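You operate a simulated robot arm through the tools that you are given. There is no shell and no other tool. Be economical: measure what you need, move in short steps, check, and stop when the job is done.

The job below is to be done with a simulated robot arm. You get a single attempt, and the scene is never put back.

TASK
Run the black bolt's nut back up and park the bolt on the magnet tray.
Fine: direction switch to UP; holder switch on HOLD for the run, back to FREE once it stops; at most two presses of the start button; magnet switch, torque dial and the other bolts end as they began.

It is judged by the outcome, as a careful person would: the job done as asked, and still so three seconds after it is handed in. It fails if anything else is knocked over, pushed out of place, dropped, spilled or broken.

THE ROBOT
A 7-joint arm with a two-finger parallel gripper, fixed in place. Base frame: the origin is at the foot of the arm, x ahead of it, y to its left, z up; the work surface is at about z = 0.866. Units: m, rad, N and s.
With the tool pointing down near the work surface it reaches from about 0.24 to 0.68 m from the base axis. Its first joint turns from -1.152 to 1.152 rad. Payload 2.4 kg.
The TCP is the grasp point between the finger pads, 0.03 m short of the fingertips. In the tool frame z runs along the fingers and y along their closing line. The gripper opens to 0.094 m. The fingers are 0.028 m wide and 0.01 m thick; the gripper's body (0.05 by 0.096 m) begins 0.055 m behind the TCP.
Orientation is that of the tool frame in the base frame, as a unit quaternion [w, x, y, z]. With the fingers straight down and closing along the base's y, the tool's x points along the base's -x, its y along +y and its z along -z.

THE INTERFACE
- The arm moves only by the tool apply_moves. Its argument "motion" is a list that holds one entry, the list of rows, each a list of 7 numbers: the shift along the base's x, y, z in m, then the turn, a rotation vector about the base's x, y, z in rad, then the finger opening in m, from 0 to 0.094. In form: [[[x, y, z, wx, wy, wz, jaw], ...]]. A call has 1 to 10 rows; each row shifts and turns the commanded pose from where the row before left it. Each row takes 0.2 s and may step no farther than 0.05 m and 0.15 rad from the row before; otherwise, or with a gripper value out of range, the whole call is refused. A pose out of reach is approached as far as the arm can. The call stops where the force on the tool passes 40 N (or 10 N more than at its start, if that is more) or the arm is blocked; 0.2 s more then pass. The fingers move at their own pace (about 0.153 m/s each) and stop on an object; they squeeze with about 23 N. The grip force told is the motor's: it shows also when the fingers shut on nothing. Time passes only in rows, and 0.2 s behind the last, so rows that do not move let the fingers close. The reply holds the time, the measured pose of the TCP, the force on the tool along the base axes, the opening and the grip force, in the units named above and with some noise.
- Cameras (640 x 400 px; columns grow to the right, rows downward): "scene" is fixed at [0.0399, 0.4733, 1.4475]; the picture's right is [-0.75, -0.66, 0.00], its down [-0.36, 0.40, -0.84] and it looks along [0.56, -0.63, -0.54] (base axes); focal length 342 px, centre (320, 200). "wrist" rides on the gripper at [0.076, 0.014, -0.103] in the tool frame; the picture's right is [-0.18, 0.98, 0.00], its down [-0.75, -0.14, -0.64] and it looks along [-0.63, -0.12, 0.77] (tool axes); focal length 243 px, centre (320, 200). There is no depth. A picture from a camera that has moved, and an enlarged one, comes with that camera's place and axes in the base frame and with its lens.
- get_image(camera): a new picture of that camera. The clock stands still meanwhile.
- enlarge(camera, box): a new picture of the part [left, top, right, bottom] of that camera's present view, enlarged. The clock stands still meanwhile.
- sign_off(): hands the job in; it is judged then, once.

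Go step by step. Nothing tells you positions but the pictures and the camera data: compare them with the known pose of the tool, close in by small moves and look again before you grip or let go. The budget is 120 turns and 76 pictures, counting those below and the enlarged ones. Unless the task says otherwise, let go and move clear before handing in, and close with one line.

The tools are called after "Call:" as a command line: name --argument value ..., lists and objects as JSON in quotes. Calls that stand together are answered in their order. apply_moves: Moves the arm, as the interface text tells. Its arguments: {"type":"object","properties":{"motion":{"type":"array","items":{"type":"array","items":{"type":"array","items":{"type":"number"}}}}},"required":["motion"]} The other tools are called the same way: get_image (camera) takes a picture; enlarge (camera, box) takes an enlarged picture of a part of a camera's view; sign_off () hands the job in.

At the start:

```text
time_s: 0.0
ee_pos: [0.2892, -0.1909, 1.1923]
tool_rot: [0.001, 0.0, 1.0, 0.0]
ft_force: [0.2, 0.0, 0.0]
finger_gap: 0.0937
grip_force: 0.0
```

scene: 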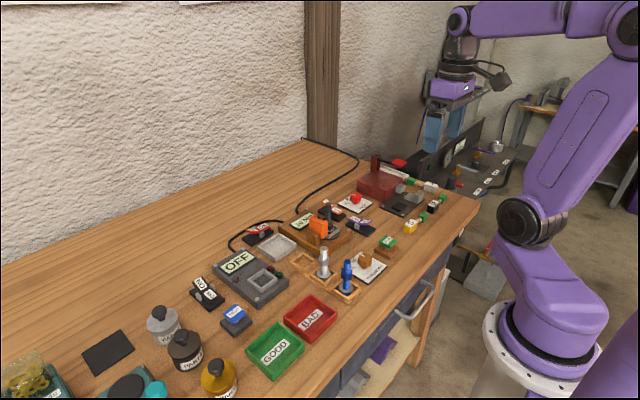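
wrist: 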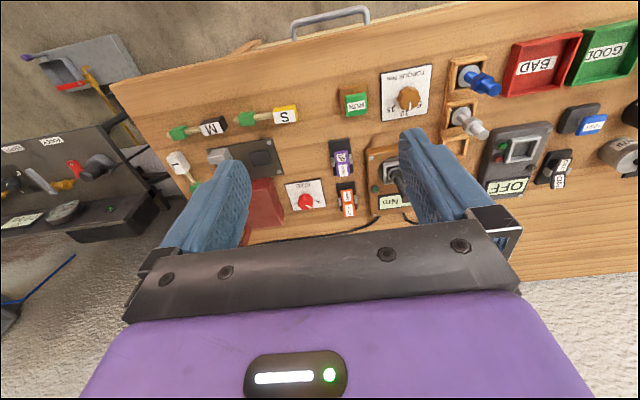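

I see a bench with a nut runner, switches, bolts, and a magnet tray; I need closer views to identify each item.

Call:
enlarge --camera "scene" --box '[220, 180, 380, 280]'

Call:
enlarge --camera "scene" --box '[330, 140, 490, 240]'

Call:
enlarge --camera "wrist" --box '[250, 60, 450, 240]'

Call:
enlarge --camera "wrist" --box '[430, 20, 640, 220]'

Call:
enlarge --camera "wrist" --box '[150, 80, 330, 220]'

```text
4.00 times, centred on (300, 230) of scene
camera zoom: at [0.0399, 0.4733, 1.4475], right [-0.75, -0.66, 0.0], down [-0.36, 0.4, -0.84], along [0.56, -0.63, -0.54], focal length 1368 px, centre (400, 80)
```

zoom: 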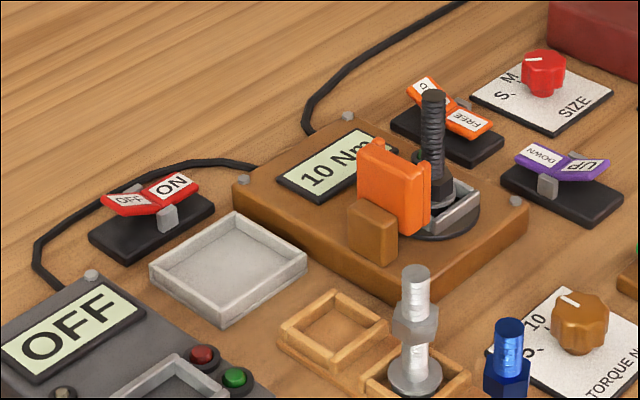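

```text
4.00 times, centred on (410, 190) of scene
camera zoom: at [0.0399, 0.4733, 1.4475], right [-0.75, -0.66, 0.0], down [-0.36, 0.4, -0.84], along [0.56, -0.63, -0.54], focal length 1368 px, centre (-40, 240)
```

zoom: 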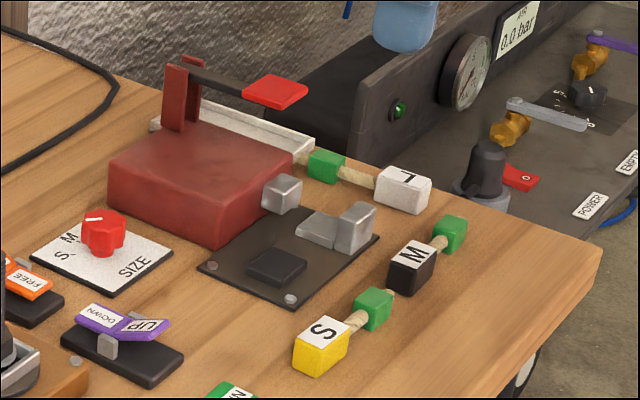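

```text
2.22 times, centred on (350, 150) of wrist
camera zoom: at [0.2135, -0.1775, 1.2953], right [0.18, 0.98, 0.0], down [0.75, -0.14, 0.64], along [0.63, -0.12, -0.77], focal length 539 px, centre (253, 311)
```

zoom: 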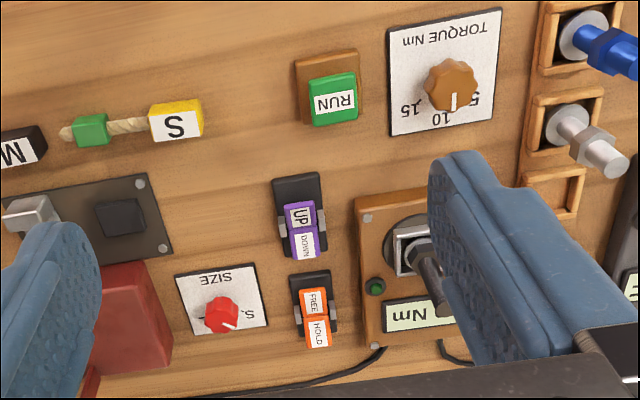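

```text
2.00 times, centred on (535, 120) of wrist
camera zoom: at [0.2135, -0.1775, 1.2953], right [0.18, 0.98, 0.0], down [0.75, -0.14, 0.64], along [0.63, -0.12, -0.77], focal length 485 px, centre (-110, 360)
```

zoom: 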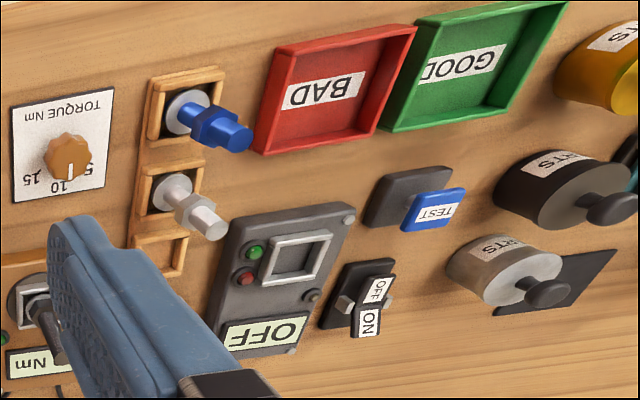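

```text
2.86 times, centred on (240, 150) of wrist
camera zoom: at [0.2135, -0.1775, 1.2953], right [0.18, 0.98, 0.0], down [0.75, -0.14, 0.64], along [0.63, -0.12, -0.77], focal length 693 px, centre (549, 343)
```

zoom: 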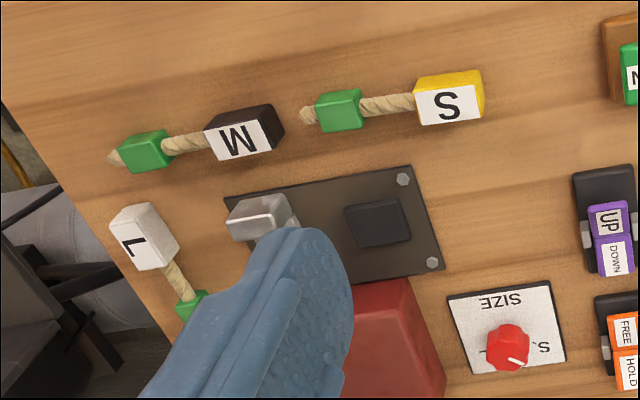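

The nut runner (10 Nm display) holds the black bolt near (0.49, -0.09); RUN, the purple UP/DOWN and orange HOLD/FREE switches lie toward -y. I look closer at the switches and at the trays to learn their states.

Call:
enlarge --camera "scene" --box '[310, 190, 390, 240]'

Call:
enlarge --camera "scene" --box '[180, 215, 300, 290]'

Call:
enlarge --camera "scene" --box '[170, 250, 260, 340]'

Call:
enlarge --camera "scene" --box '[300, 220, 420, 300]'

```text
8.00 times, centred on (350, 215) of scene
camera zoom: at [0.0399, 0.4733, 1.4475], right [-0.75, -0.66, 0.0], down [-0.36, 0.4, -0.84], along [0.56, -0.63, -0.54], focal length 2736 px, centre (80, 80)
```

zoom: 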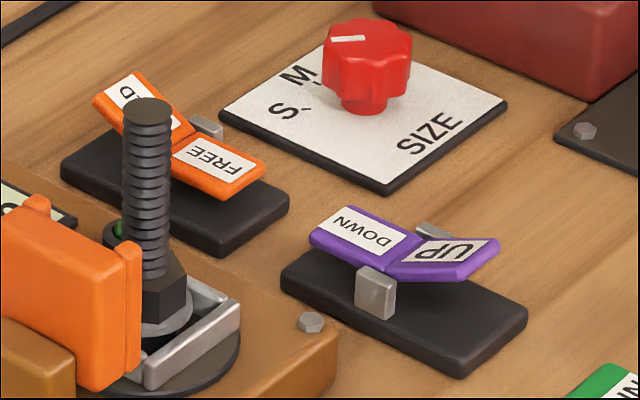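

```text
5.33 times, centred on (240, 252) of scene
camera zoom: at [0.0399, 0.4733, 1.4475], right [-0.75, -0.66, 0.0], down [-0.36, 0.4, -0.84], along [0.56, -0.63, -0.54], focal length 1824 px, centre (747, -80)
```

zoom: 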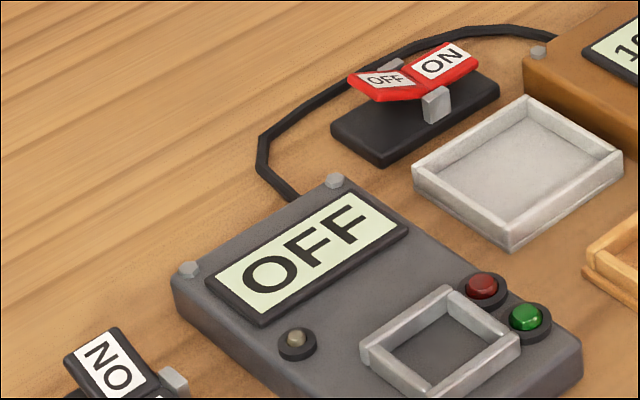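

```text
4.44 times, centred on (215, 295) of scene
camera zoom: at [0.0399, 0.4733, 1.4475], right [-0.75, -0.66, 0.0], down [-0.36, 0.4, -0.84], along [0.56, -0.63, -0.54], focal length 1520 px, centre (787, -222)
```

zoom: 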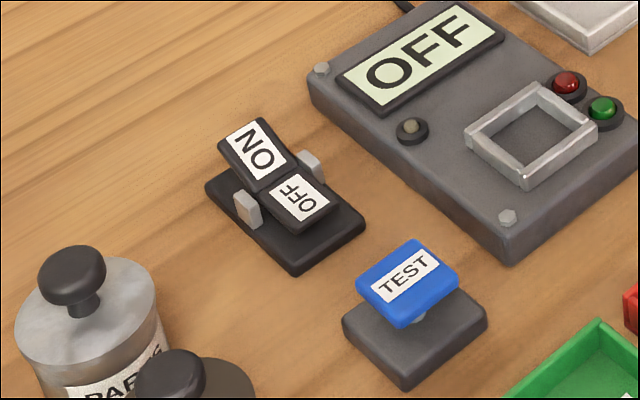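

```text
5.00 times, centred on (360, 260) of scene
camera zoom: at [0.0399, 0.4733, 1.4475], right [-0.75, -0.66, 0.0], down [-0.36, 0.4, -0.84], along [0.56, -0.63, -0.54], focal length 1710 px, centre (120, -100)
```

zoom: 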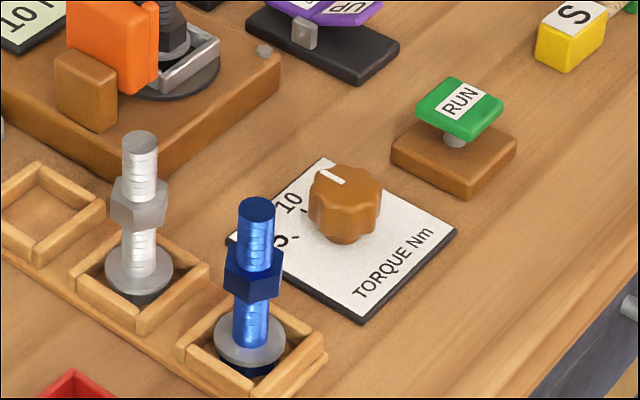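

States read: direction is at DOWN, holder at FREE, magnet ON (low end is the selected side, as on the tester's OFF). The light grey tray by the red switch is the magnet tray; now I move down with fingers shut to look at the purple switch.

Call:
apply_moves --motion '[[[0.03, 0, -0.035, 0, 0, 0, 0.0], [0.03, 0, -0.035, 0, 0, 0, 0.0], [0.03, 0, -0.035, 0, 0, 0, 0.0], [0.03, 0, -0.035, 0, 0, 0, 0.0], [0, 0, 0, 0, 0, 0, 0]]]'

Call:
get_image --camera "wrist"

```text
time_s: 1.2
ee_pos: [0.408, -0.1923, 1.0539]
tool_rot: [0.0, 0.0, 1.0, -0.001]
ft_force: [0.0, -0.5, -0.1]
finger_gap: 0.0
grip_force: 23.3
```

```text
64 pictures are left
camera wrist: at [0.3335, -0.1786, 1.1572], right [0.18, 0.98, 0.0], down [0.75, -0.14, 0.64], along [0.63, -0.12, -0.77], focal length 243 px, centre (320, 200)
```

wrist: 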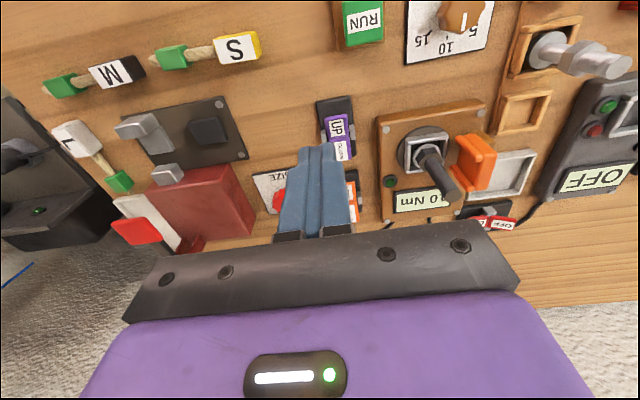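

Call:
enlarge --camera "wrist" --box '[280, 80, 400, 155]'

Call:
enlarge --camera "wrist" --box '[370, 80, 570, 230]'

```text
5.33 times, centred on (340, 118) of wrist
camera zoom: at [0.3335, -0.1786, 1.1572], right [0.18, 0.98, 0.0], down [0.75, -0.14, 0.64], along [0.63, -0.12, -0.77], focal length 1294 px, centre (213, 640)
```

zoom: 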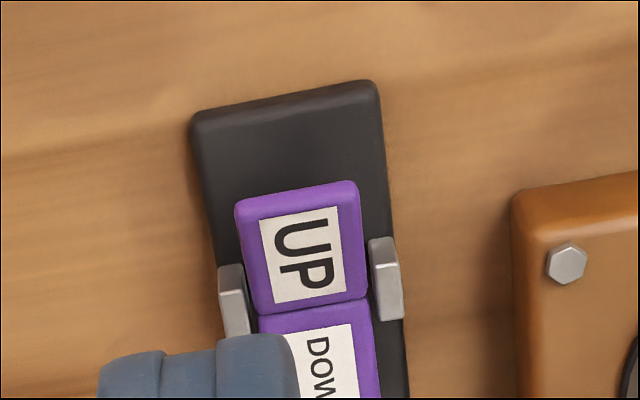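

```text
2.67 times, centred on (470, 155) of wrist
camera zoom: at [0.3335, -0.1786, 1.1572], right [0.18, 0.98, 0.0], down [0.75, -0.14, 0.64], along [0.63, -0.12, -0.77], focal length 647 px, centre (-80, 320)
```

zoom: 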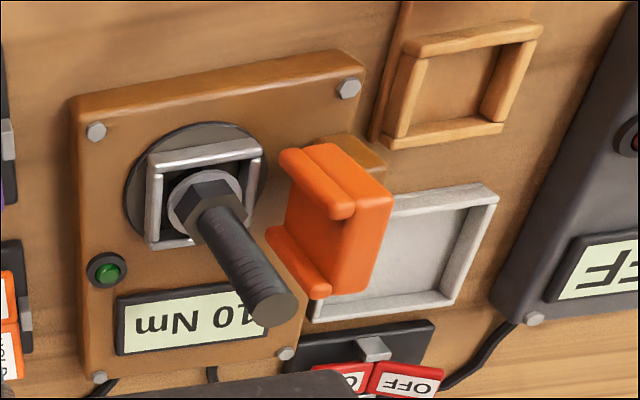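

UP end of the purple rocker is around (0.432, -0.180), top near z 0.905. I move over it and descend to just above.

Call:
apply_moves --motion '[[[0.024, 0.0115, -0.02, 0, 0, 0, 0.0], [0, 0, -0.045, 0, 0, 0, 0.0], [0, 0, -0.04, 0, 0, 0, 0.0], [0, 0, 0, 0, 0, 0, 0]]]'

Call:
enlarge --camera "wrist" --box '[240, 80, 400, 180]'

Call:
enlarge --camera "scene" --box '[310, 170, 410, 240]'

```text
time_s: 2.2
ee_pos: [0.4314, -0.1793, 0.9489]
tool_rot: [-0.001, 0.0, 1.0, 0.0]
ft_force: [-0.2, -0.1, 0.1]
finger_gap: 0.0
grip_force: 22.9
```

```text
4.00 times, centred on (320, 130) of wrist
camera zoom: at [0.3558, -0.1658, 1.0515], right [0.18, 0.98, 0.0], down [0.75, -0.14, 0.64], along [0.63, -0.12, -0.77], focal length 970 px, centre (320, 480)
```

zoom: 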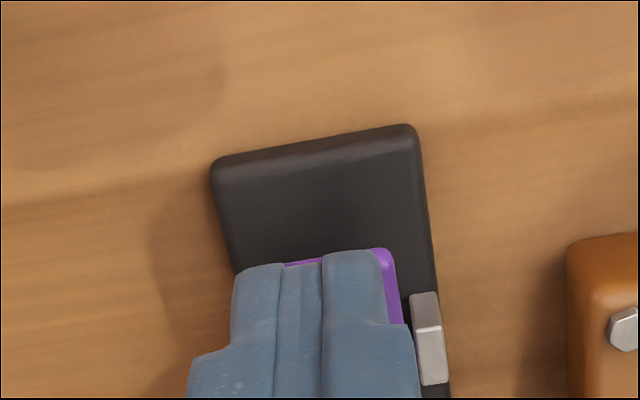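

```text
5.71 times, centred on (360, 205) of scene
camera zoom: at [0.0399, 0.4733, 1.4475], right [-0.75, -0.66, 0.0], down [-0.36, 0.4, -0.84], along [0.56, -0.63, -0.54], focal length 1954 px, centre (91, 171)
```

zoom: 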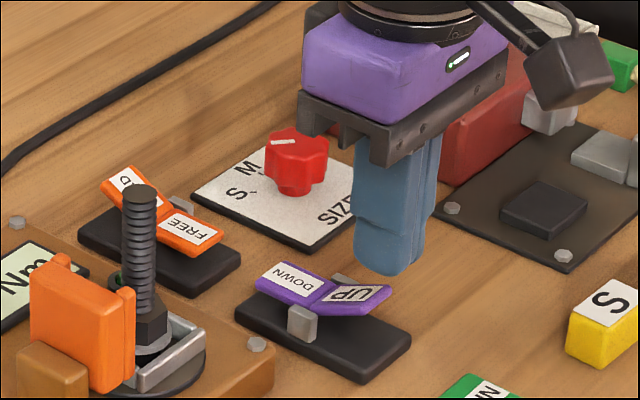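

Fingertips are right over the UP end; I press down in small steps.

Call:
apply_moves --motion '[[[0.002, 0, -0.01, 0, 0, 0, 0.0], [0, 0, -0.008, 0, 0, 0, 0.0], [0, 0, -0.006, 0, 0, 0, 0], [0, 0, -0.004, 0, 0, 0, 0]]]'

Call:
enlarge --camera "scene" --box '[310, 170, 410, 240]'

```text
time_s: 3.2
ee_pos: [0.4353, -0.1795, 0.9193]
tool_rot: [0.001, 0.0, 1.0, -0.001]
ft_force: [1.4, -1.1, -0.2]
finger_gap: 0.0001
grip_force: 23.3
```

```text
5.71 times, centred on (360, 205) of scene
camera zoom: at [0.0399, 0.4733, 1.4475], right [-0.75, -0.66, 0.0], down [-0.36, 0.4, -0.84], along [0.56, -0.63, -0.54], focal length 1954 px, centre (91, 171)
```

zoom: 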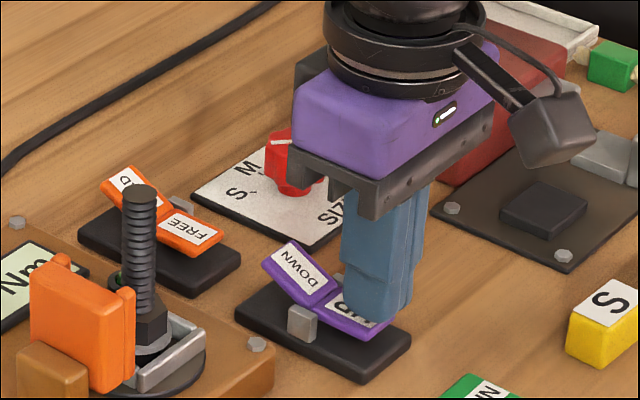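

The purple rocker flipped to UP. I rise and look at the orange switch next.

Call:
apply_moves --motion '[[[0, 0, 0.04, 0, 0, 0, 0.0], [0, -0.01, 0.04, 0, 0, 0, 0.0], [0.03, -0.02, 0.04, 0, 0, 0, 0], [0.03, -0.01, 0, 0, 0, 0, 0], [0, 0, 0, 0, 0, 0, 0]]]'

Call:
get_image --camera "wrist"

```text
refused: row 3 steps farther than a row can; nothing moved
```

```text
58 pictures are left
camera wrist: at [0.3596, -0.1663, 1.0225], right [0.18, 0.98, 0.0], down [0.75, -0.14, 0.64], along [0.63, -0.12, -0.77], focal length 243 px, centre (320, 200)
```

wrist: 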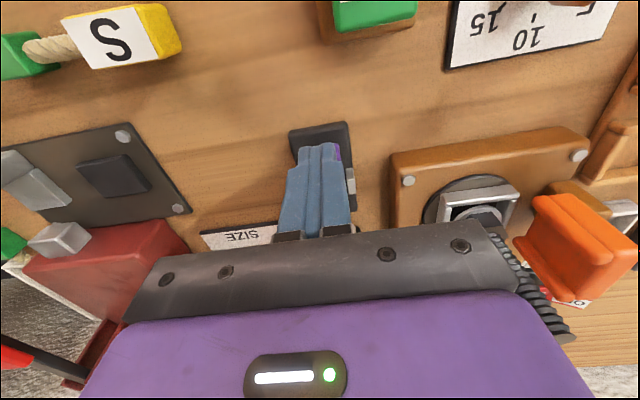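

The step was too long; I rise again with shorter rows.

Call:
apply_moves --motion '[[[0, 0, 0.04, 0, 0, 0, 0.0], [0, 0, 0.04, 0, 0, 0, 0.0], [0.02, 0, 0.04, 0, 0, 0, 0], [0.04, 0, 0.02, 0, 0, 0, 0], [0.03, 0, 0, 0, 0, 0, 0], [0, 0, 0, 0, 0, 0, 0]]]'

Call:
get_image --camera "wrist"

Call:
enlarge --camera "scene" --box '[310, 170, 410, 240]'

```text
time_s: 4.6
ee_pos: [0.5263, -0.1816, 1.0586]
tool_rot: [0.0, 0.0, 1.0, 0.0]
ft_force: [0.5, -0.6, -1.1]
finger_gap: 0.0001
grip_force: 22.6
```

```text
57 pictures are left
camera wrist: at [0.4509, -0.1675, 1.1617], right [0.18, 0.98, 0.0], down [0.75, -0.14, 0.64], along [0.63, -0.12, -0.77], focal length 243 px, centre (320, 200)
```

wrist: 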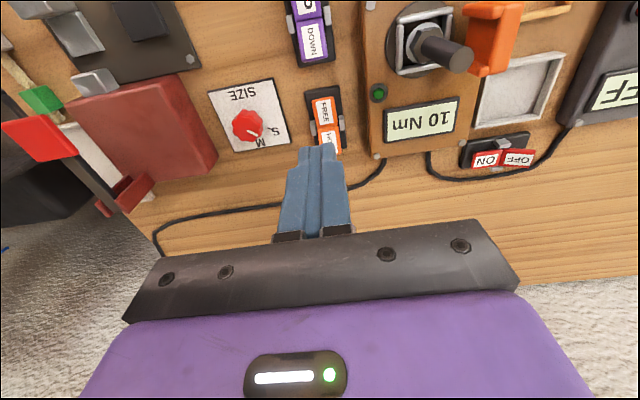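

```text
5.71 times, centred on (360, 205) of scene
camera zoom: at [0.0399, 0.4733, 1.4475], right [-0.75, -0.66, 0.0], down [-0.36, 0.4, -0.84], along [0.56, -0.63, -0.54], focal length 1954 px, centre (91, 171)
```

zoom: 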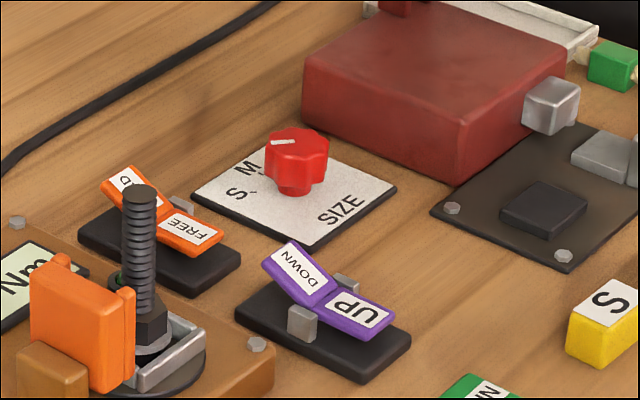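

Call:
enlarge --camera "wrist" --box '[280, 75, 400, 165]'

```text
4.44 times, centred on (340, 120) of wrist
camera zoom: at [0.4509, -0.1675, 1.1617], right [0.18, 0.98, 0.0], down [0.75, -0.14, 0.64], along [0.63, -0.12, -0.77], focal length 1078 px, centre (231, 556)
```

zoom: 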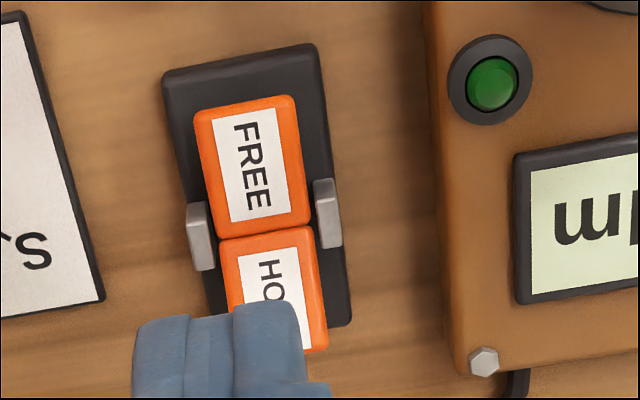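

HOLD's far end is near (0.590, -0.180). I move over and descend.

Call:
apply_moves --motion '[[[0.032, 0, 0, 0, 0, 0, 0.0], [0.0315, 0.001, -0.02, 0, 0, 0, 0.0], [0, 0, -0.045, 0, 0, 0, 0], [0, 0, -0.04, 0, 0, 0, 0], [0, 0, 0, 0, 0, 0, 0]]]'

Call:
enlarge --camera "wrist" --box '[240, 80, 400, 180]'

Call:
enlarge --camera "scene" --box '[290, 160, 390, 230]'

```text
time_s: 5.8
ee_pos: [0.5885, -0.1759, 0.9534]
tool_rot: [0.0, 0.0, 1.0, 0.0]
ft_force: [0.1, 0.3, -0.5]
finger_gap: 0.0
grip_force: 23.6
```

```text
4.00 times, centred on (320, 130) of wrist
camera zoom: at [0.5131, -0.1633, 1.0564], right [0.18, 0.98, 0.0], down [0.75, -0.14, 0.64], along [0.63, -0.12, -0.77], focal length 970 px, centre (320, 480)
```

zoom: 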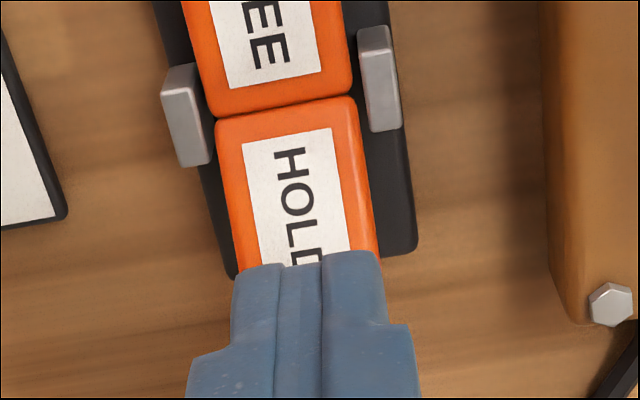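

```text
5.71 times, centred on (340, 195) of scene
camera zoom: at [0.0399, 0.4733, 1.4475], right [-0.75, -0.66, 0.0], down [-0.36, 0.4, -0.84], along [0.56, -0.63, -0.54], focal length 1954 px, centre (206, 229)
```

zoom: 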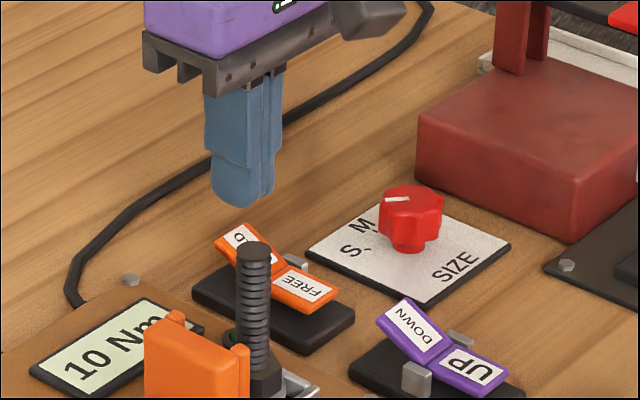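

Call:
apply_moves --motion '[[[0.001, -0.002, -0.012, 0, 0, 0, 0.0], [0, 0, -0.008, 0, 0, 0, 0.0], [0, 0, -0.008, 0, 0, 0, 0], [0, 0, -0.005, 0, 0, 0, 0]]]'

Call:
enlarge --camera "scene" --box '[290, 160, 390, 230]'

```text
time_s: 6.8
ee_pos: [0.5889, -0.181, 0.9218]
tool_rot: [0.0, 0.0, 1.0, 0.001]
ft_force: [0.9, 0.6, -0.1]
finger_gap: 0.0
grip_force: 23.3
```

```text
5.71 times, centred on (340, 195) of scene
camera zoom: at [0.0399, 0.4733, 1.4475], right [-0.75, -0.66, 0.0], down [-0.36, 0.4, -0.84], along [0.56, -0.63, -0.54], focal length 1954 px, centre (206, 229)
```

zoom: 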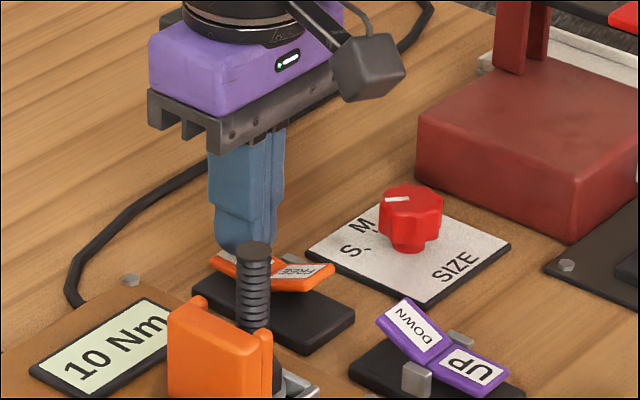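

HOLD is in and the clamp has moved to the bolt. Now I rise and travel back to above the RUN button area.

Call:
apply_moves --motion '[[[0, 0, 0.045, 0, 0, 0, 0.0], [0, 0, 0.045, 0, 0, 0, 0.0], [-0.03, 0, 0.03, 0, 0, 0, 0], [-0.049, 0.005, 0, 0, 0, 0, 0], [-0.049, 0.005, 0, 0, 0, 0, 0], [-0.049, 0.005, 0, 0, 0, 0, 0], [-0.049, 0.01, 0, 0, 0, 0, 0], [-0.03, 0.01, 0, 0, 0, 0, 0], [0, 0, 0, 0, 0, 0, 0]]]'

Call:
get_image --camera "wrist"

Call:
enlarge --camera "scene" --box '[280, 170, 420, 270]'

```text
time_s: 8.8
ee_pos: [0.3348, -0.1458, 1.0419]
tool_rot: [0.0, -0.001, 1.0, 0.0]
ft_force: [-0.3, 0.4, 0.2]
finger_gap: 0.0
grip_force: 23.5
```

```text
51 pictures are left
camera wrist: at [0.2589, -0.1316, 1.1438], right [0.18, 0.98, 0.0], down [0.75, -0.14, 0.64], along [0.63, -0.12, -0.77], focal length 243 px, centre (320, 200)
```

wrist: 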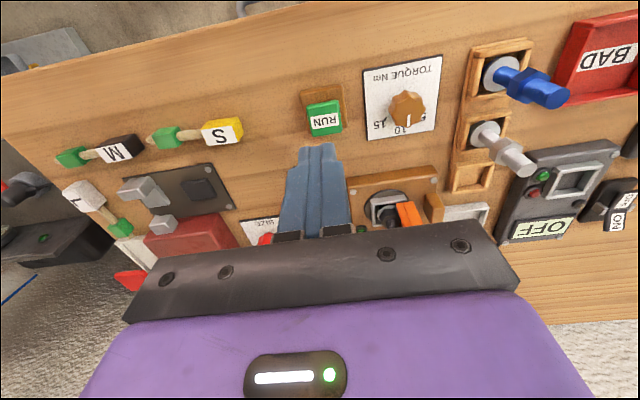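

```text
4.00 times, centred on (350, 220) of scene
camera zoom: at [0.0399, 0.4733, 1.4475], right [-0.75, -0.66, 0.0], down [-0.36, 0.4, -0.84], along [0.56, -0.63, -0.54], focal length 1368 px, centre (200, 120)
```

zoom: 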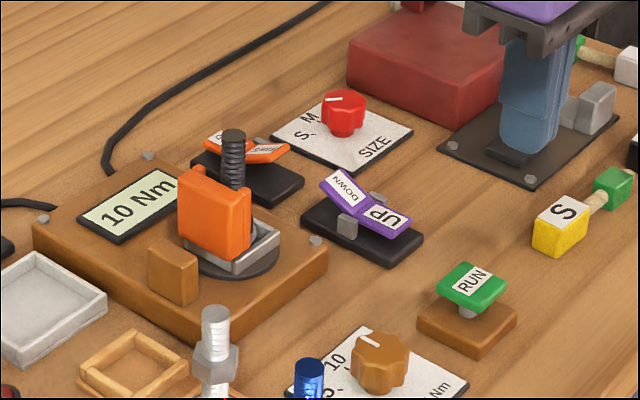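

RUN is near (0.351, -0.145). I move above it and lower.

Call:
apply_moves --motion '[[[0.016, 0.001, -0.035, 0, 0, 0, 0.0], [0, 0, -0.045, 0, 0, 0, 0.0], [0, 0, 0, 0, 0, 0, 0]]]'

Call:
get_image --camera "wrist"

Call:
enlarge --camera "scene" --box '[340, 190, 440, 260]'

```text
time_s: 9.6
ee_pos: [0.3494, -0.1445, 0.9631]
tool_rot: [0.0, 0.0, 1.0, 0.0]
ft_force: [0.1, -0.3, -0.6]
finger_gap: 0.0
grip_force: 23.3
```

```text
49 pictures are left
camera wrist: at [0.2737, -0.1313, 1.0647], right [0.18, 0.98, 0.0], down [0.75, -0.14, 0.64], along [0.63, -0.12, -0.77], focal length 243 px, centre (320, 200)
```

wrist: 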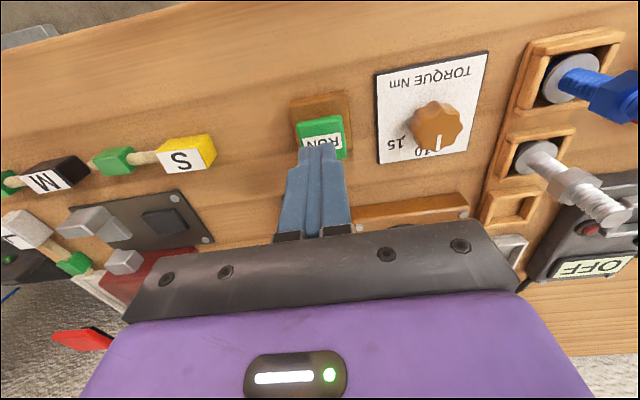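

```text
5.71 times, centred on (390, 225) of scene
camera zoom: at [0.0399, 0.4733, 1.4475], right [-0.75, -0.66, 0.0], down [-0.36, 0.4, -0.84], along [0.56, -0.63, -0.54], focal length 1954 px, centre (-80, 57)
```

zoom: 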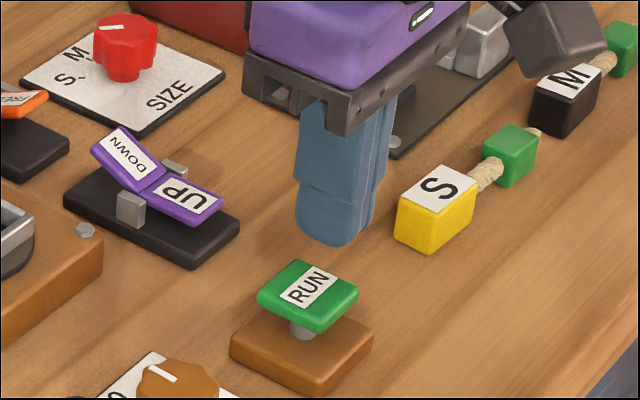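

Call:
apply_moves --motion '[[[0.001, -0.001, -0.02, 0, 0, 0, 0.0], [0, 0, -0.006, 0, 0, 0, 0.0], [0, 0, -0.005, 0, 0, 0, 0], [0, 0, -0.004, 0, 0, 0, 0]]]'

Call:
enlarge --camera "scene" --box '[280, 170, 420, 270]'

```text
time_s: 10.6
ee_pos: [0.3514, -0.1451, 0.9272]
tool_rot: [0.0, -0.001, 1.0, 0.0]
ft_force: [-0.8, 0.4, 1.6]
finger_gap: 0.0
grip_force: 23.1
```

```text
4.00 times, centred on (350, 220) of scene
camera zoom: at [0.0399, 0.4733, 1.4475], right [-0.75, -0.66, 0.0], down [-0.36, 0.4, -0.84], along [0.56, -0.63, -0.54], focal length 1368 px, centre (200, 120)
```

zoom: 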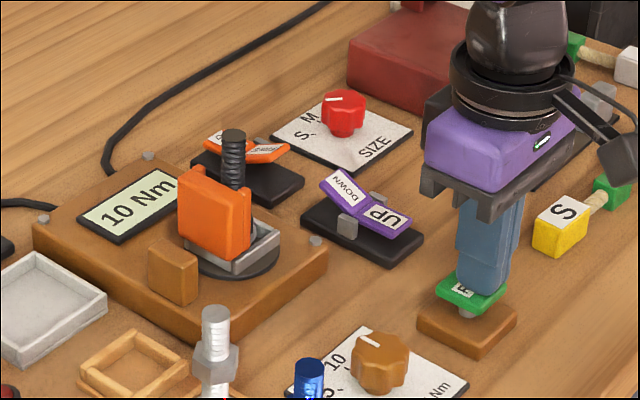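

The button is just touched (1.6 N); I press further.

Call:
apply_moves --motion '[[[0, 0, -0.003, 0, 0, 0, 0.0], [0, 0, -0.003, 0, 0, 0, 0.0]]]'

Call:
enlarge --camera "scene" --box '[280, 170, 420, 270]'

```text
time_s: 11.2
ee_pos: [0.3495, -0.1465, 0.9211]
tool_rot: [0.0, 0.0, 1.0, 0.0]
ft_force: [-0.6, -1.6, 2.9]
finger_gap: 0.0
grip_force: 23.4
```

```text
4.00 times, centred on (350, 220) of scene
camera zoom: at [0.0398, 0.4732, 1.4475], right [-0.75, -0.66, 0.0], down [-0.36, 0.4, -0.84], along [0.56, -0.63, -0.54], focal length 1368 px, centre (200, 120)
```

zoom: 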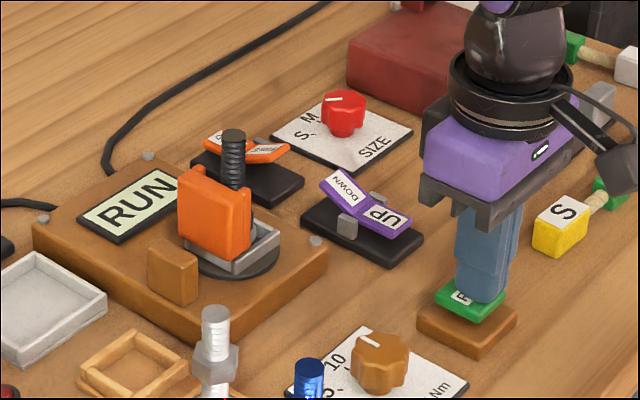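

The display reads RUN, so that press registered. I lift off and wait to watch the nut.

Call:
apply_moves --motion '[[[0, 0, 0.04, 0, 0, 0, 0.0], [0, 0, 0.045, 0, 0, 0, 0.0], [0, 0, 0.035, 0, 0, 0, 0.0], [0, 0, 0, 0, 0, 0, 0.0], [0, 0, 0, 0, 0, 0, 0], [0, 0, 0, 0, 0, 0, 0.0], [0, 0, 0, 0, 0, 0, 0]]]'

Call:
enlarge --camera "scene" --box '[280, 170, 420, 270]'

```text
time_s: 12.8
ee_pos: [0.3514, -0.1453, 1.0419]
tool_rot: [0.001, 0.001, 1.0, -0.001]
ft_force: [0.2, -0.1, -0.8]
finger_gap: 0.0003
grip_force: 23.0
```

```text
4.00 times, centred on (350, 220) of scene
camera zoom: at [0.0399, 0.4733, 1.4475], right [-0.75, -0.66, 0.0], down [-0.36, 0.4, -0.84], along [0.56, -0.63, -0.54], focal length 1368 px, centre (200, 120)
```

zoom: 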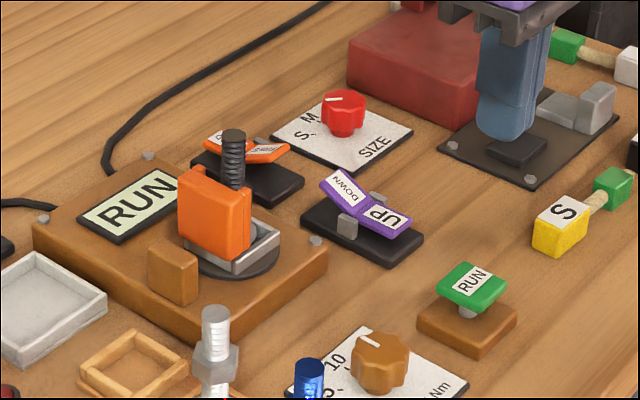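

The runner is running; meanwhile I travel to a hover over the FREE end of the orange switch.

Call:
apply_moves --motion '[[[0.03, -0.01, 0.01, 0, 0, 0, 0.0], [0.045, -0.01, 0.01, 0, 0, 0, 0.0], [0.045, -0.01, 0, 0, 0, 0, 0.0], [0.045, -0.005, 0, 0, 0, 0, 0.0], [0.025, 0, 0, 0, 0, 0, 0], [0, 0, 0, 0, 0, 0, 0.0], [0, 0, 0, 0, 0, 0, 0], [0, 0, 0, 0, 0, 0, 0.0], [0, 0, 0, 0, 0, 0, 0]]]'

Call:
enlarge --camera "scene" --box '[280, 170, 420, 270]'

Call:
get_image --camera "wrist"

```text
time_s: 14.8
ee_pos: [0.5402, -0.1815, 1.0606]
tool_rot: [0.0, 0.0, 1.0, 0.0]
ft_force: [0.1, -0.6, 0.2]
finger_gap: 0.0
grip_force: 23.1
```

```text
4.00 times, centred on (350, 220) of scene
camera zoom: at [0.0399, 0.4733, 1.4475], right [-0.75, -0.66, 0.0], down [-0.36, 0.4, -0.84], along [0.56, -0.63, -0.54], focal length 1368 px, centre (200, 120)
```

zoom: 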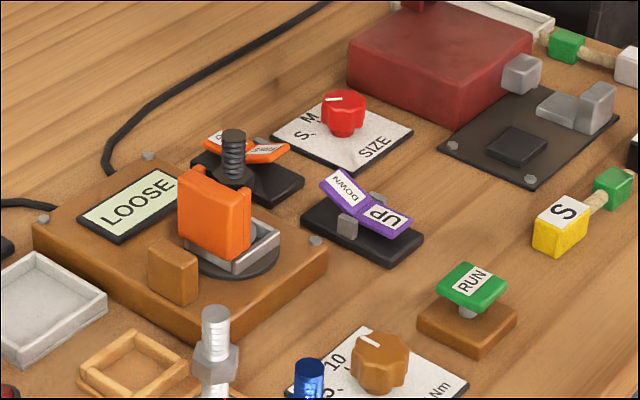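

```text
43 pictures are left
camera wrist: at [0.4648, -0.1689, 1.1635], right [0.18, 0.98, 0.0], down [0.75, -0.14, 0.64], along [0.63, -0.12, -0.77], focal length 243 px, centre (320, 200)
```

wrist: 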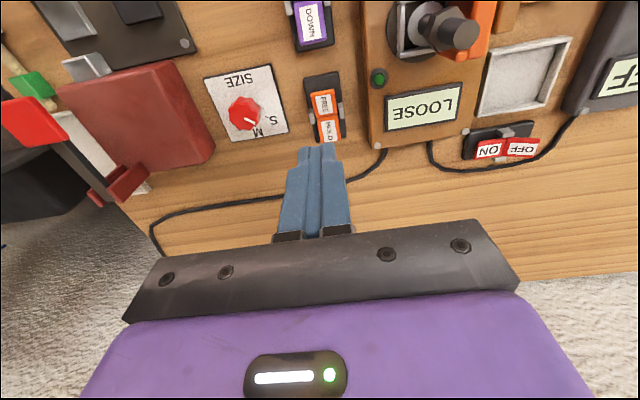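

The display reads LOOSE and the nut is up. Now I press the FREE end.

Call:
apply_moves --motion '[[[0.001, 0.001, -0.045, 0, 0, 0, 0.0], [0, 0, -0.045, 0, 0, 0, 0.0], [0, 0, -0.02, 0, 0, 0, 0.0], [0, 0, -0.012, 0, 0, 0, 0.0], [0, 0, -0.012, 0, 0, 0, 0], [0, 0, -0.006, 0, 0, 0, 0]]]'

Call:
enlarge --camera "scene" --box '[280, 170, 420, 270]'

```text
time_s: 16.2
ee_pos: [0.5417, -0.1798, 0.9191]
tool_rot: [0.0, 0.0, 1.0, -0.001]
ft_force: [-0.4, 0.5, -0.1]
finger_gap: 0.0001
grip_force: 22.8
```

```text
4.00 times, centred on (350, 220) of scene
camera zoom: at [0.0399, 0.4733, 1.4475], right [-0.75, -0.66, 0.0], down [-0.36, 0.4, -0.84], along [0.56, -0.63, -0.54], focal length 1368 px, centre (200, 120)
```

zoom: 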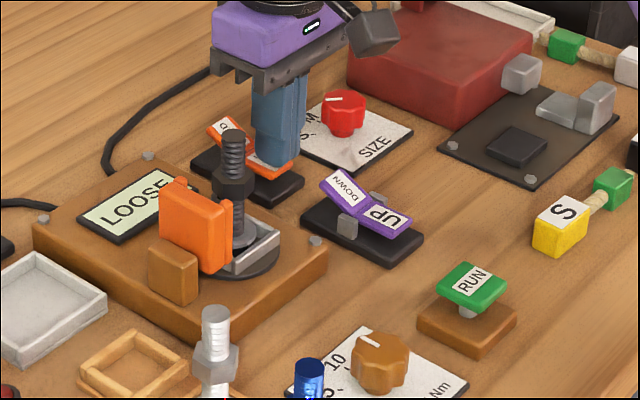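

The holder is FREE, clamp opened. I rise and move back so the wrist camera can view the bolt, opening the jaw a little.

Call:
apply_moves --motion '[[[0, 0, 0.045, 0, 0, 0, 0.0], [0, 0, 0.045, 0, 0, 0, 0.0], [0, 0, 0.045, 0, 0, 0, 0.0], [-0.035, 0.025, 0.01, 0, 0, 0, 0.03], [-0.035, 0.025, 0, 0, 0, 0, 0.05], [-0.035, 0.025, 0, 0, 0, 0, 0.05], [0, 0, 0, 0, 0, 0, 0.05], [0, 0, 0, 0, 0, 0, 0.05]]]'

Call:
get_image --camera "wrist"

Call:
enlarge --camera "scene" --box '[220, 180, 380, 280]'

```text
time_s: 18.0
ee_pos: [0.4343, -0.1044, 1.0668]
tool_rot: [0.001, 0.0, 1.0, 0.0]
ft_force: [0.0, 1.1, 0.3]
finger_gap: 0.0499
grip_force: 0.0
```

```text
41 pictures are left
camera wrist: at [0.3585, -0.0909, 1.1696], right [0.18, 0.98, 0.0], down [0.75, -0.14, 0.64], along [0.63, -0.12, -0.77], focal length 243 px, centre (320, 200)
```

wrist: 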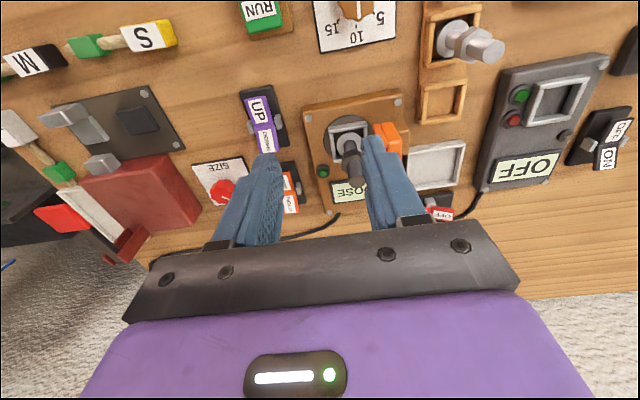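

```text
4.00 times, centred on (300, 230) of scene
camera zoom: at [0.0399, 0.4733, 1.4475], right [-0.75, -0.66, 0.0], down [-0.36, 0.4, -0.84], along [0.56, -0.63, -0.54], focal length 1368 px, centre (400, 80)
```

zoom: 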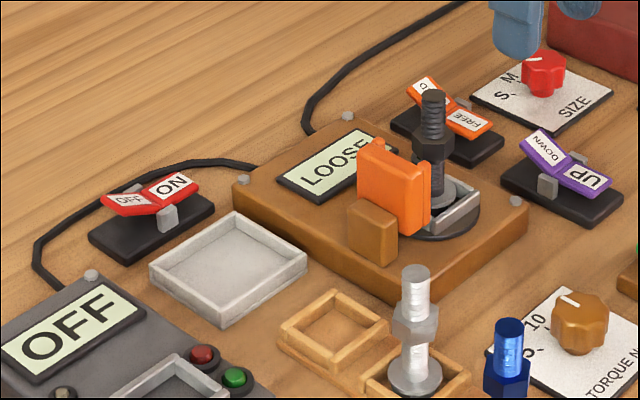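

Call:
enlarge --camera "wrist" --box '[290, 80, 490, 230]'

```text
2.67 times, centred on (390, 155) of wrist
camera zoom: at [0.3585, -0.0909, 1.1696], right [0.18, 0.98, 0.0], down [0.75, -0.14, 0.64], along [0.63, -0.12, -0.77], focal length 647 px, centre (133, 320)
```

zoom: 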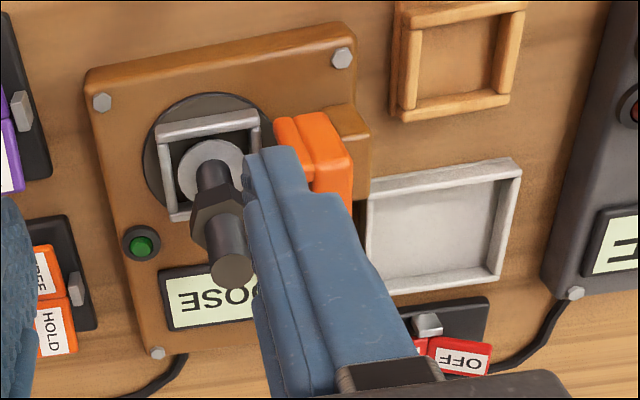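

The black bolt stands at about (0.502, -0.081), top z≈0.976, nut now around z 0.935. I position above it with the jaw open 0.044.

Call:
apply_moves --motion '[[[0.034, 0.012, 0, 0, 0, 0, 0.044], [0.034, 0.012, 0, 0, 0, 0, 0.044], [0, 0, -0.04, 0, 0, 0, 0.044], [0, 0, 0, 0, 0, 0, 0.044]]]'

Call:
enlarge --camera "wrist" --box '[220, 60, 420, 210]'

Call:
enlarge --camera "scene" --box '[270, 160, 390, 240]'

```text
time_s: 19.0
ee_pos: [0.5025, -0.0808, 1.0246]
tool_rot: [0.0, 0.0, 1.0, 0.0]
ft_force: [0.0, -0.2, -0.1]
finger_gap: 0.044
grip_force: 0.1
```

```text
2.67 times, centred on (320, 135) of wrist
camera zoom: at [0.4264, -0.0666, 1.1275], right [0.18, 0.98, 0.0], down [0.75, -0.14, 0.64], along [0.63, -0.12, -0.77], focal length 647 px, centre (320, 373)
```

zoom: 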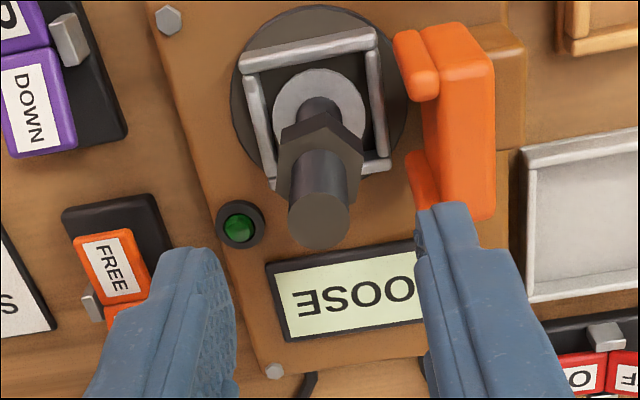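

```text
5.00 times, centred on (330, 200) of scene
camera zoom: at [0.0399, 0.4733, 1.4475], right [-0.75, -0.66, 0.0], down [-0.36, 0.4, -0.84], along [0.56, -0.63, -0.54], focal length 1710 px, centre (270, 200)
```

zoom: 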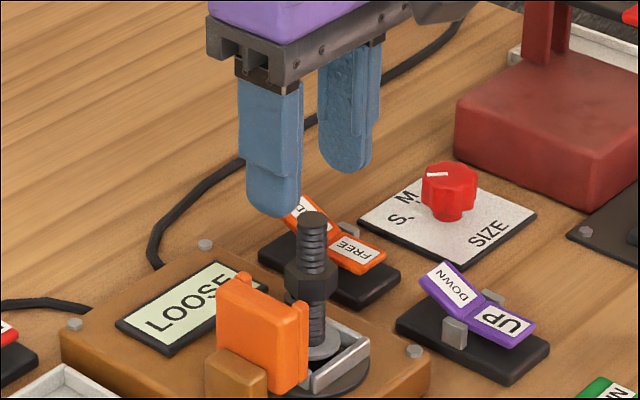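

Alignment is good. The clamp's top is about z 0.943, so I keep the tips at 0.955, descend and grip the shaft above the nut.

Call:
apply_moves --motion '[[[-0.001, 0, -0.02, 0, 0, 0, 0.034], [0, 0, -0.019, 0, 0, 0, 0.034], [0, 0, 0, 0, 0, 0, 0.034]]]'

Call:
enlarge --camera "wrist" --box '[220, 60, 420, 210]'

Call:
enlarge --camera "scene" --box '[270, 160, 390, 240]'

```text
time_s: 19.8
ee_pos: [0.5025, -0.0811, 0.9867]
tool_rot: [0.0, 0.0, 1.0, 0.0]
ft_force: [0.7, 0.6, -0.2]
finger_gap: 0.034
grip_force: 0.0
```

```text
2.67 times, centred on (320, 135) of wrist
camera zoom: at [0.4269, -0.0676, 1.09], right [0.18, 0.98, 0.0], down [0.75, -0.14, 0.64], along [0.63, -0.12, -0.77], focal length 647 px, centre (320, 373)
```

zoom: 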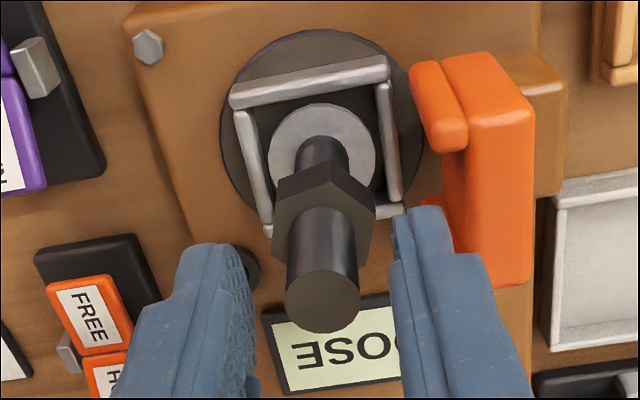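

```text
5.00 times, centred on (330, 200) of scene
camera zoom: at [0.0399, 0.4733, 1.4475], right [-0.75, -0.66, 0.0], down [-0.36, 0.4, -0.84], along [0.56, -0.63, -0.54], focal length 1710 px, centre (270, 200)
```

zoom: 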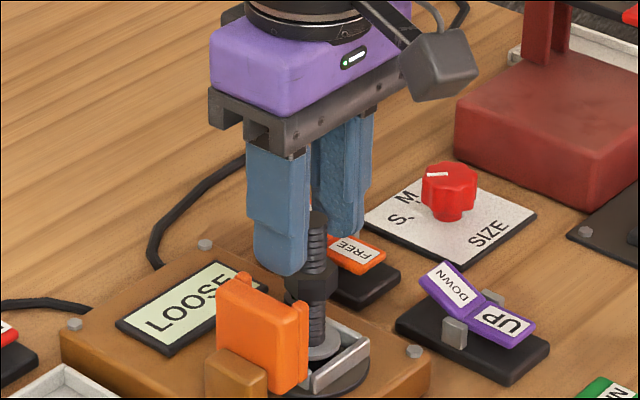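

Call:
apply_moves --motion '[[[0, 0, -0.002, 0, 0, 0, 0.02], [0, 0, 0, 0, 0, 0, 0.0], [0, 0, 0, 0, 0, 0, 0.0], [0, 0, 0, 0, 0, 0, 0.0]]]'

Call:
enlarge --camera "scene" --box '[270, 160, 390, 240]'

```text
time_s: 20.8
ee_pos: [0.5027, -0.0805, 0.9864]
tool_rot: [0.0, 0.0, 1.0, 0.0]
ft_force: [-1.0, -0.2, 0.7]
finger_gap: 0.015
grip_force: 23.2
```

```text
5.00 times, centred on (330, 200) of scene
camera zoom: at [0.0399, 0.4733, 1.4475], right [-0.75, -0.66, 0.0], down [-0.36, 0.4, -0.84], along [0.56, -0.63, -0.54], focal length 1710 px, centre (270, 200)
```

zoom: 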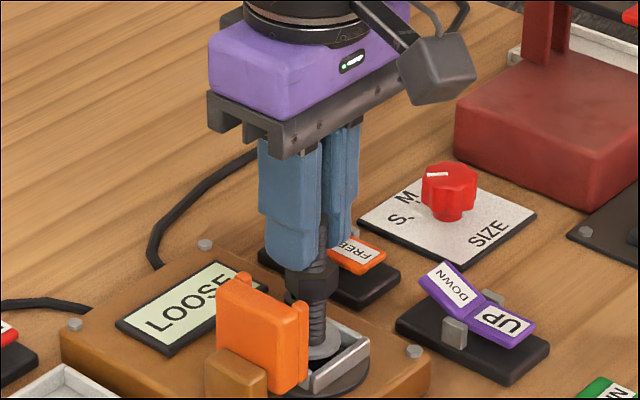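

Gripped at 15 mm. I lift straight up out of the seat.

Call:
apply_moves --motion '[[[0, 0, 0.01, 0, 0, 0, 0.0], [0, 0, 0.02, 0, 0, 0, 0.0], [0, 0, 0.03, 0, 0, 0, 0.0], [0, 0, 0.03, 0, 0, 0, 0.0], [0, 0, 0, 0, 0, 0, 0.0]]]'

Call:
get_image --camera "scene"

Call:
get_image --camera "wrist"

```text
time_s: 22.0
ee_pos: [0.5029, -0.0792, 1.0758]
tool_rot: [0.0, 0.0, 1.0, 0.0]
ft_force: [-0.2, 0.0, -1.3]
finger_gap: 0.0153
grip_force: 22.7
```

```text
33 pictures are left
```

scene: 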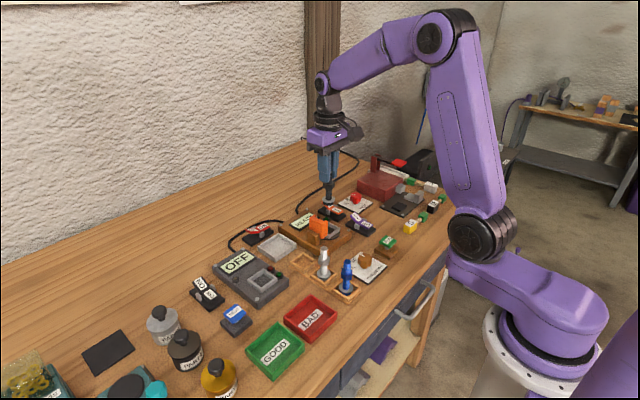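

```text
32 pictures are left
camera wrist: at [0.4268, -0.0666, 1.1787], right [0.18, 0.98, 0.0], down [0.75, -0.14, 0.64], along [0.63, -0.12, -0.77], focal length 243 px, centre (320, 200)
```

wrist: 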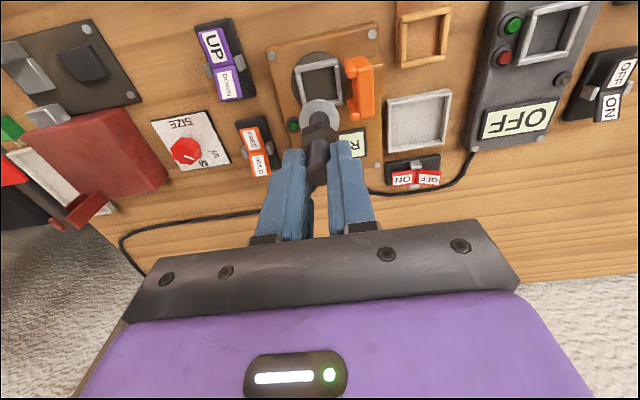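

The bolt is lifted upright. The tray centre is at about (0.571, 0.037); I carry it there at height.

Call:
apply_moves --motion '[[[0, 0, 0.02, 0, 0, 0, 0.0], [0.02, 0.03, 0, 0, 0, 0, 0.0], [0.02, 0.03, 0, 0, 0, 0, 0.0], [0.02, 0.03, 0, 0, 0, 0, 0.0], [0.008, 0.026, 0, 0, 0, 0, 0.0], [0, 0, -0.03, 0, 0, 0, 0.0], [0, 0, 0, 0, 0, 0, 0.0]]]'

Call:
get_image --camera "wrist"

Call:
enlarge --camera "scene" --box '[210, 170, 350, 270]'

```text
time_s: 23.6
ee_pos: [0.5723, 0.0333, 1.0651]
tool_rot: [0.0, 0.0, 1.0, 0.0]
ft_force: [-0.3, 1.0, -2.1]
finger_gap: 0.0151
grip_force: 23.1
```

```text
31 pictures are left
camera wrist: at [0.4961, 0.0468, 1.1668], right [0.18, 0.98, 0.0], down [0.75, -0.14, 0.64], along [0.63, -0.12, -0.77], focal length 243 px, centre (320, 200)
```

wrist: 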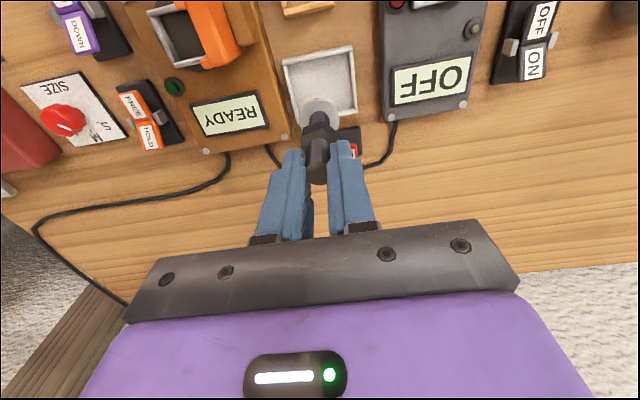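

```text
4.00 times, centred on (280, 220) of scene
camera zoom: at [0.0399, 0.4733, 1.4475], right [-0.75, -0.66, 0.0], down [-0.36, 0.4, -0.84], along [0.56, -0.63, -0.54], focal length 1368 px, centre (480, 120)
```

zoom: 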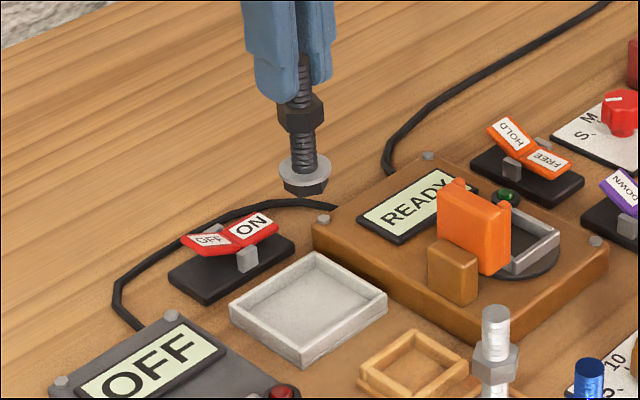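

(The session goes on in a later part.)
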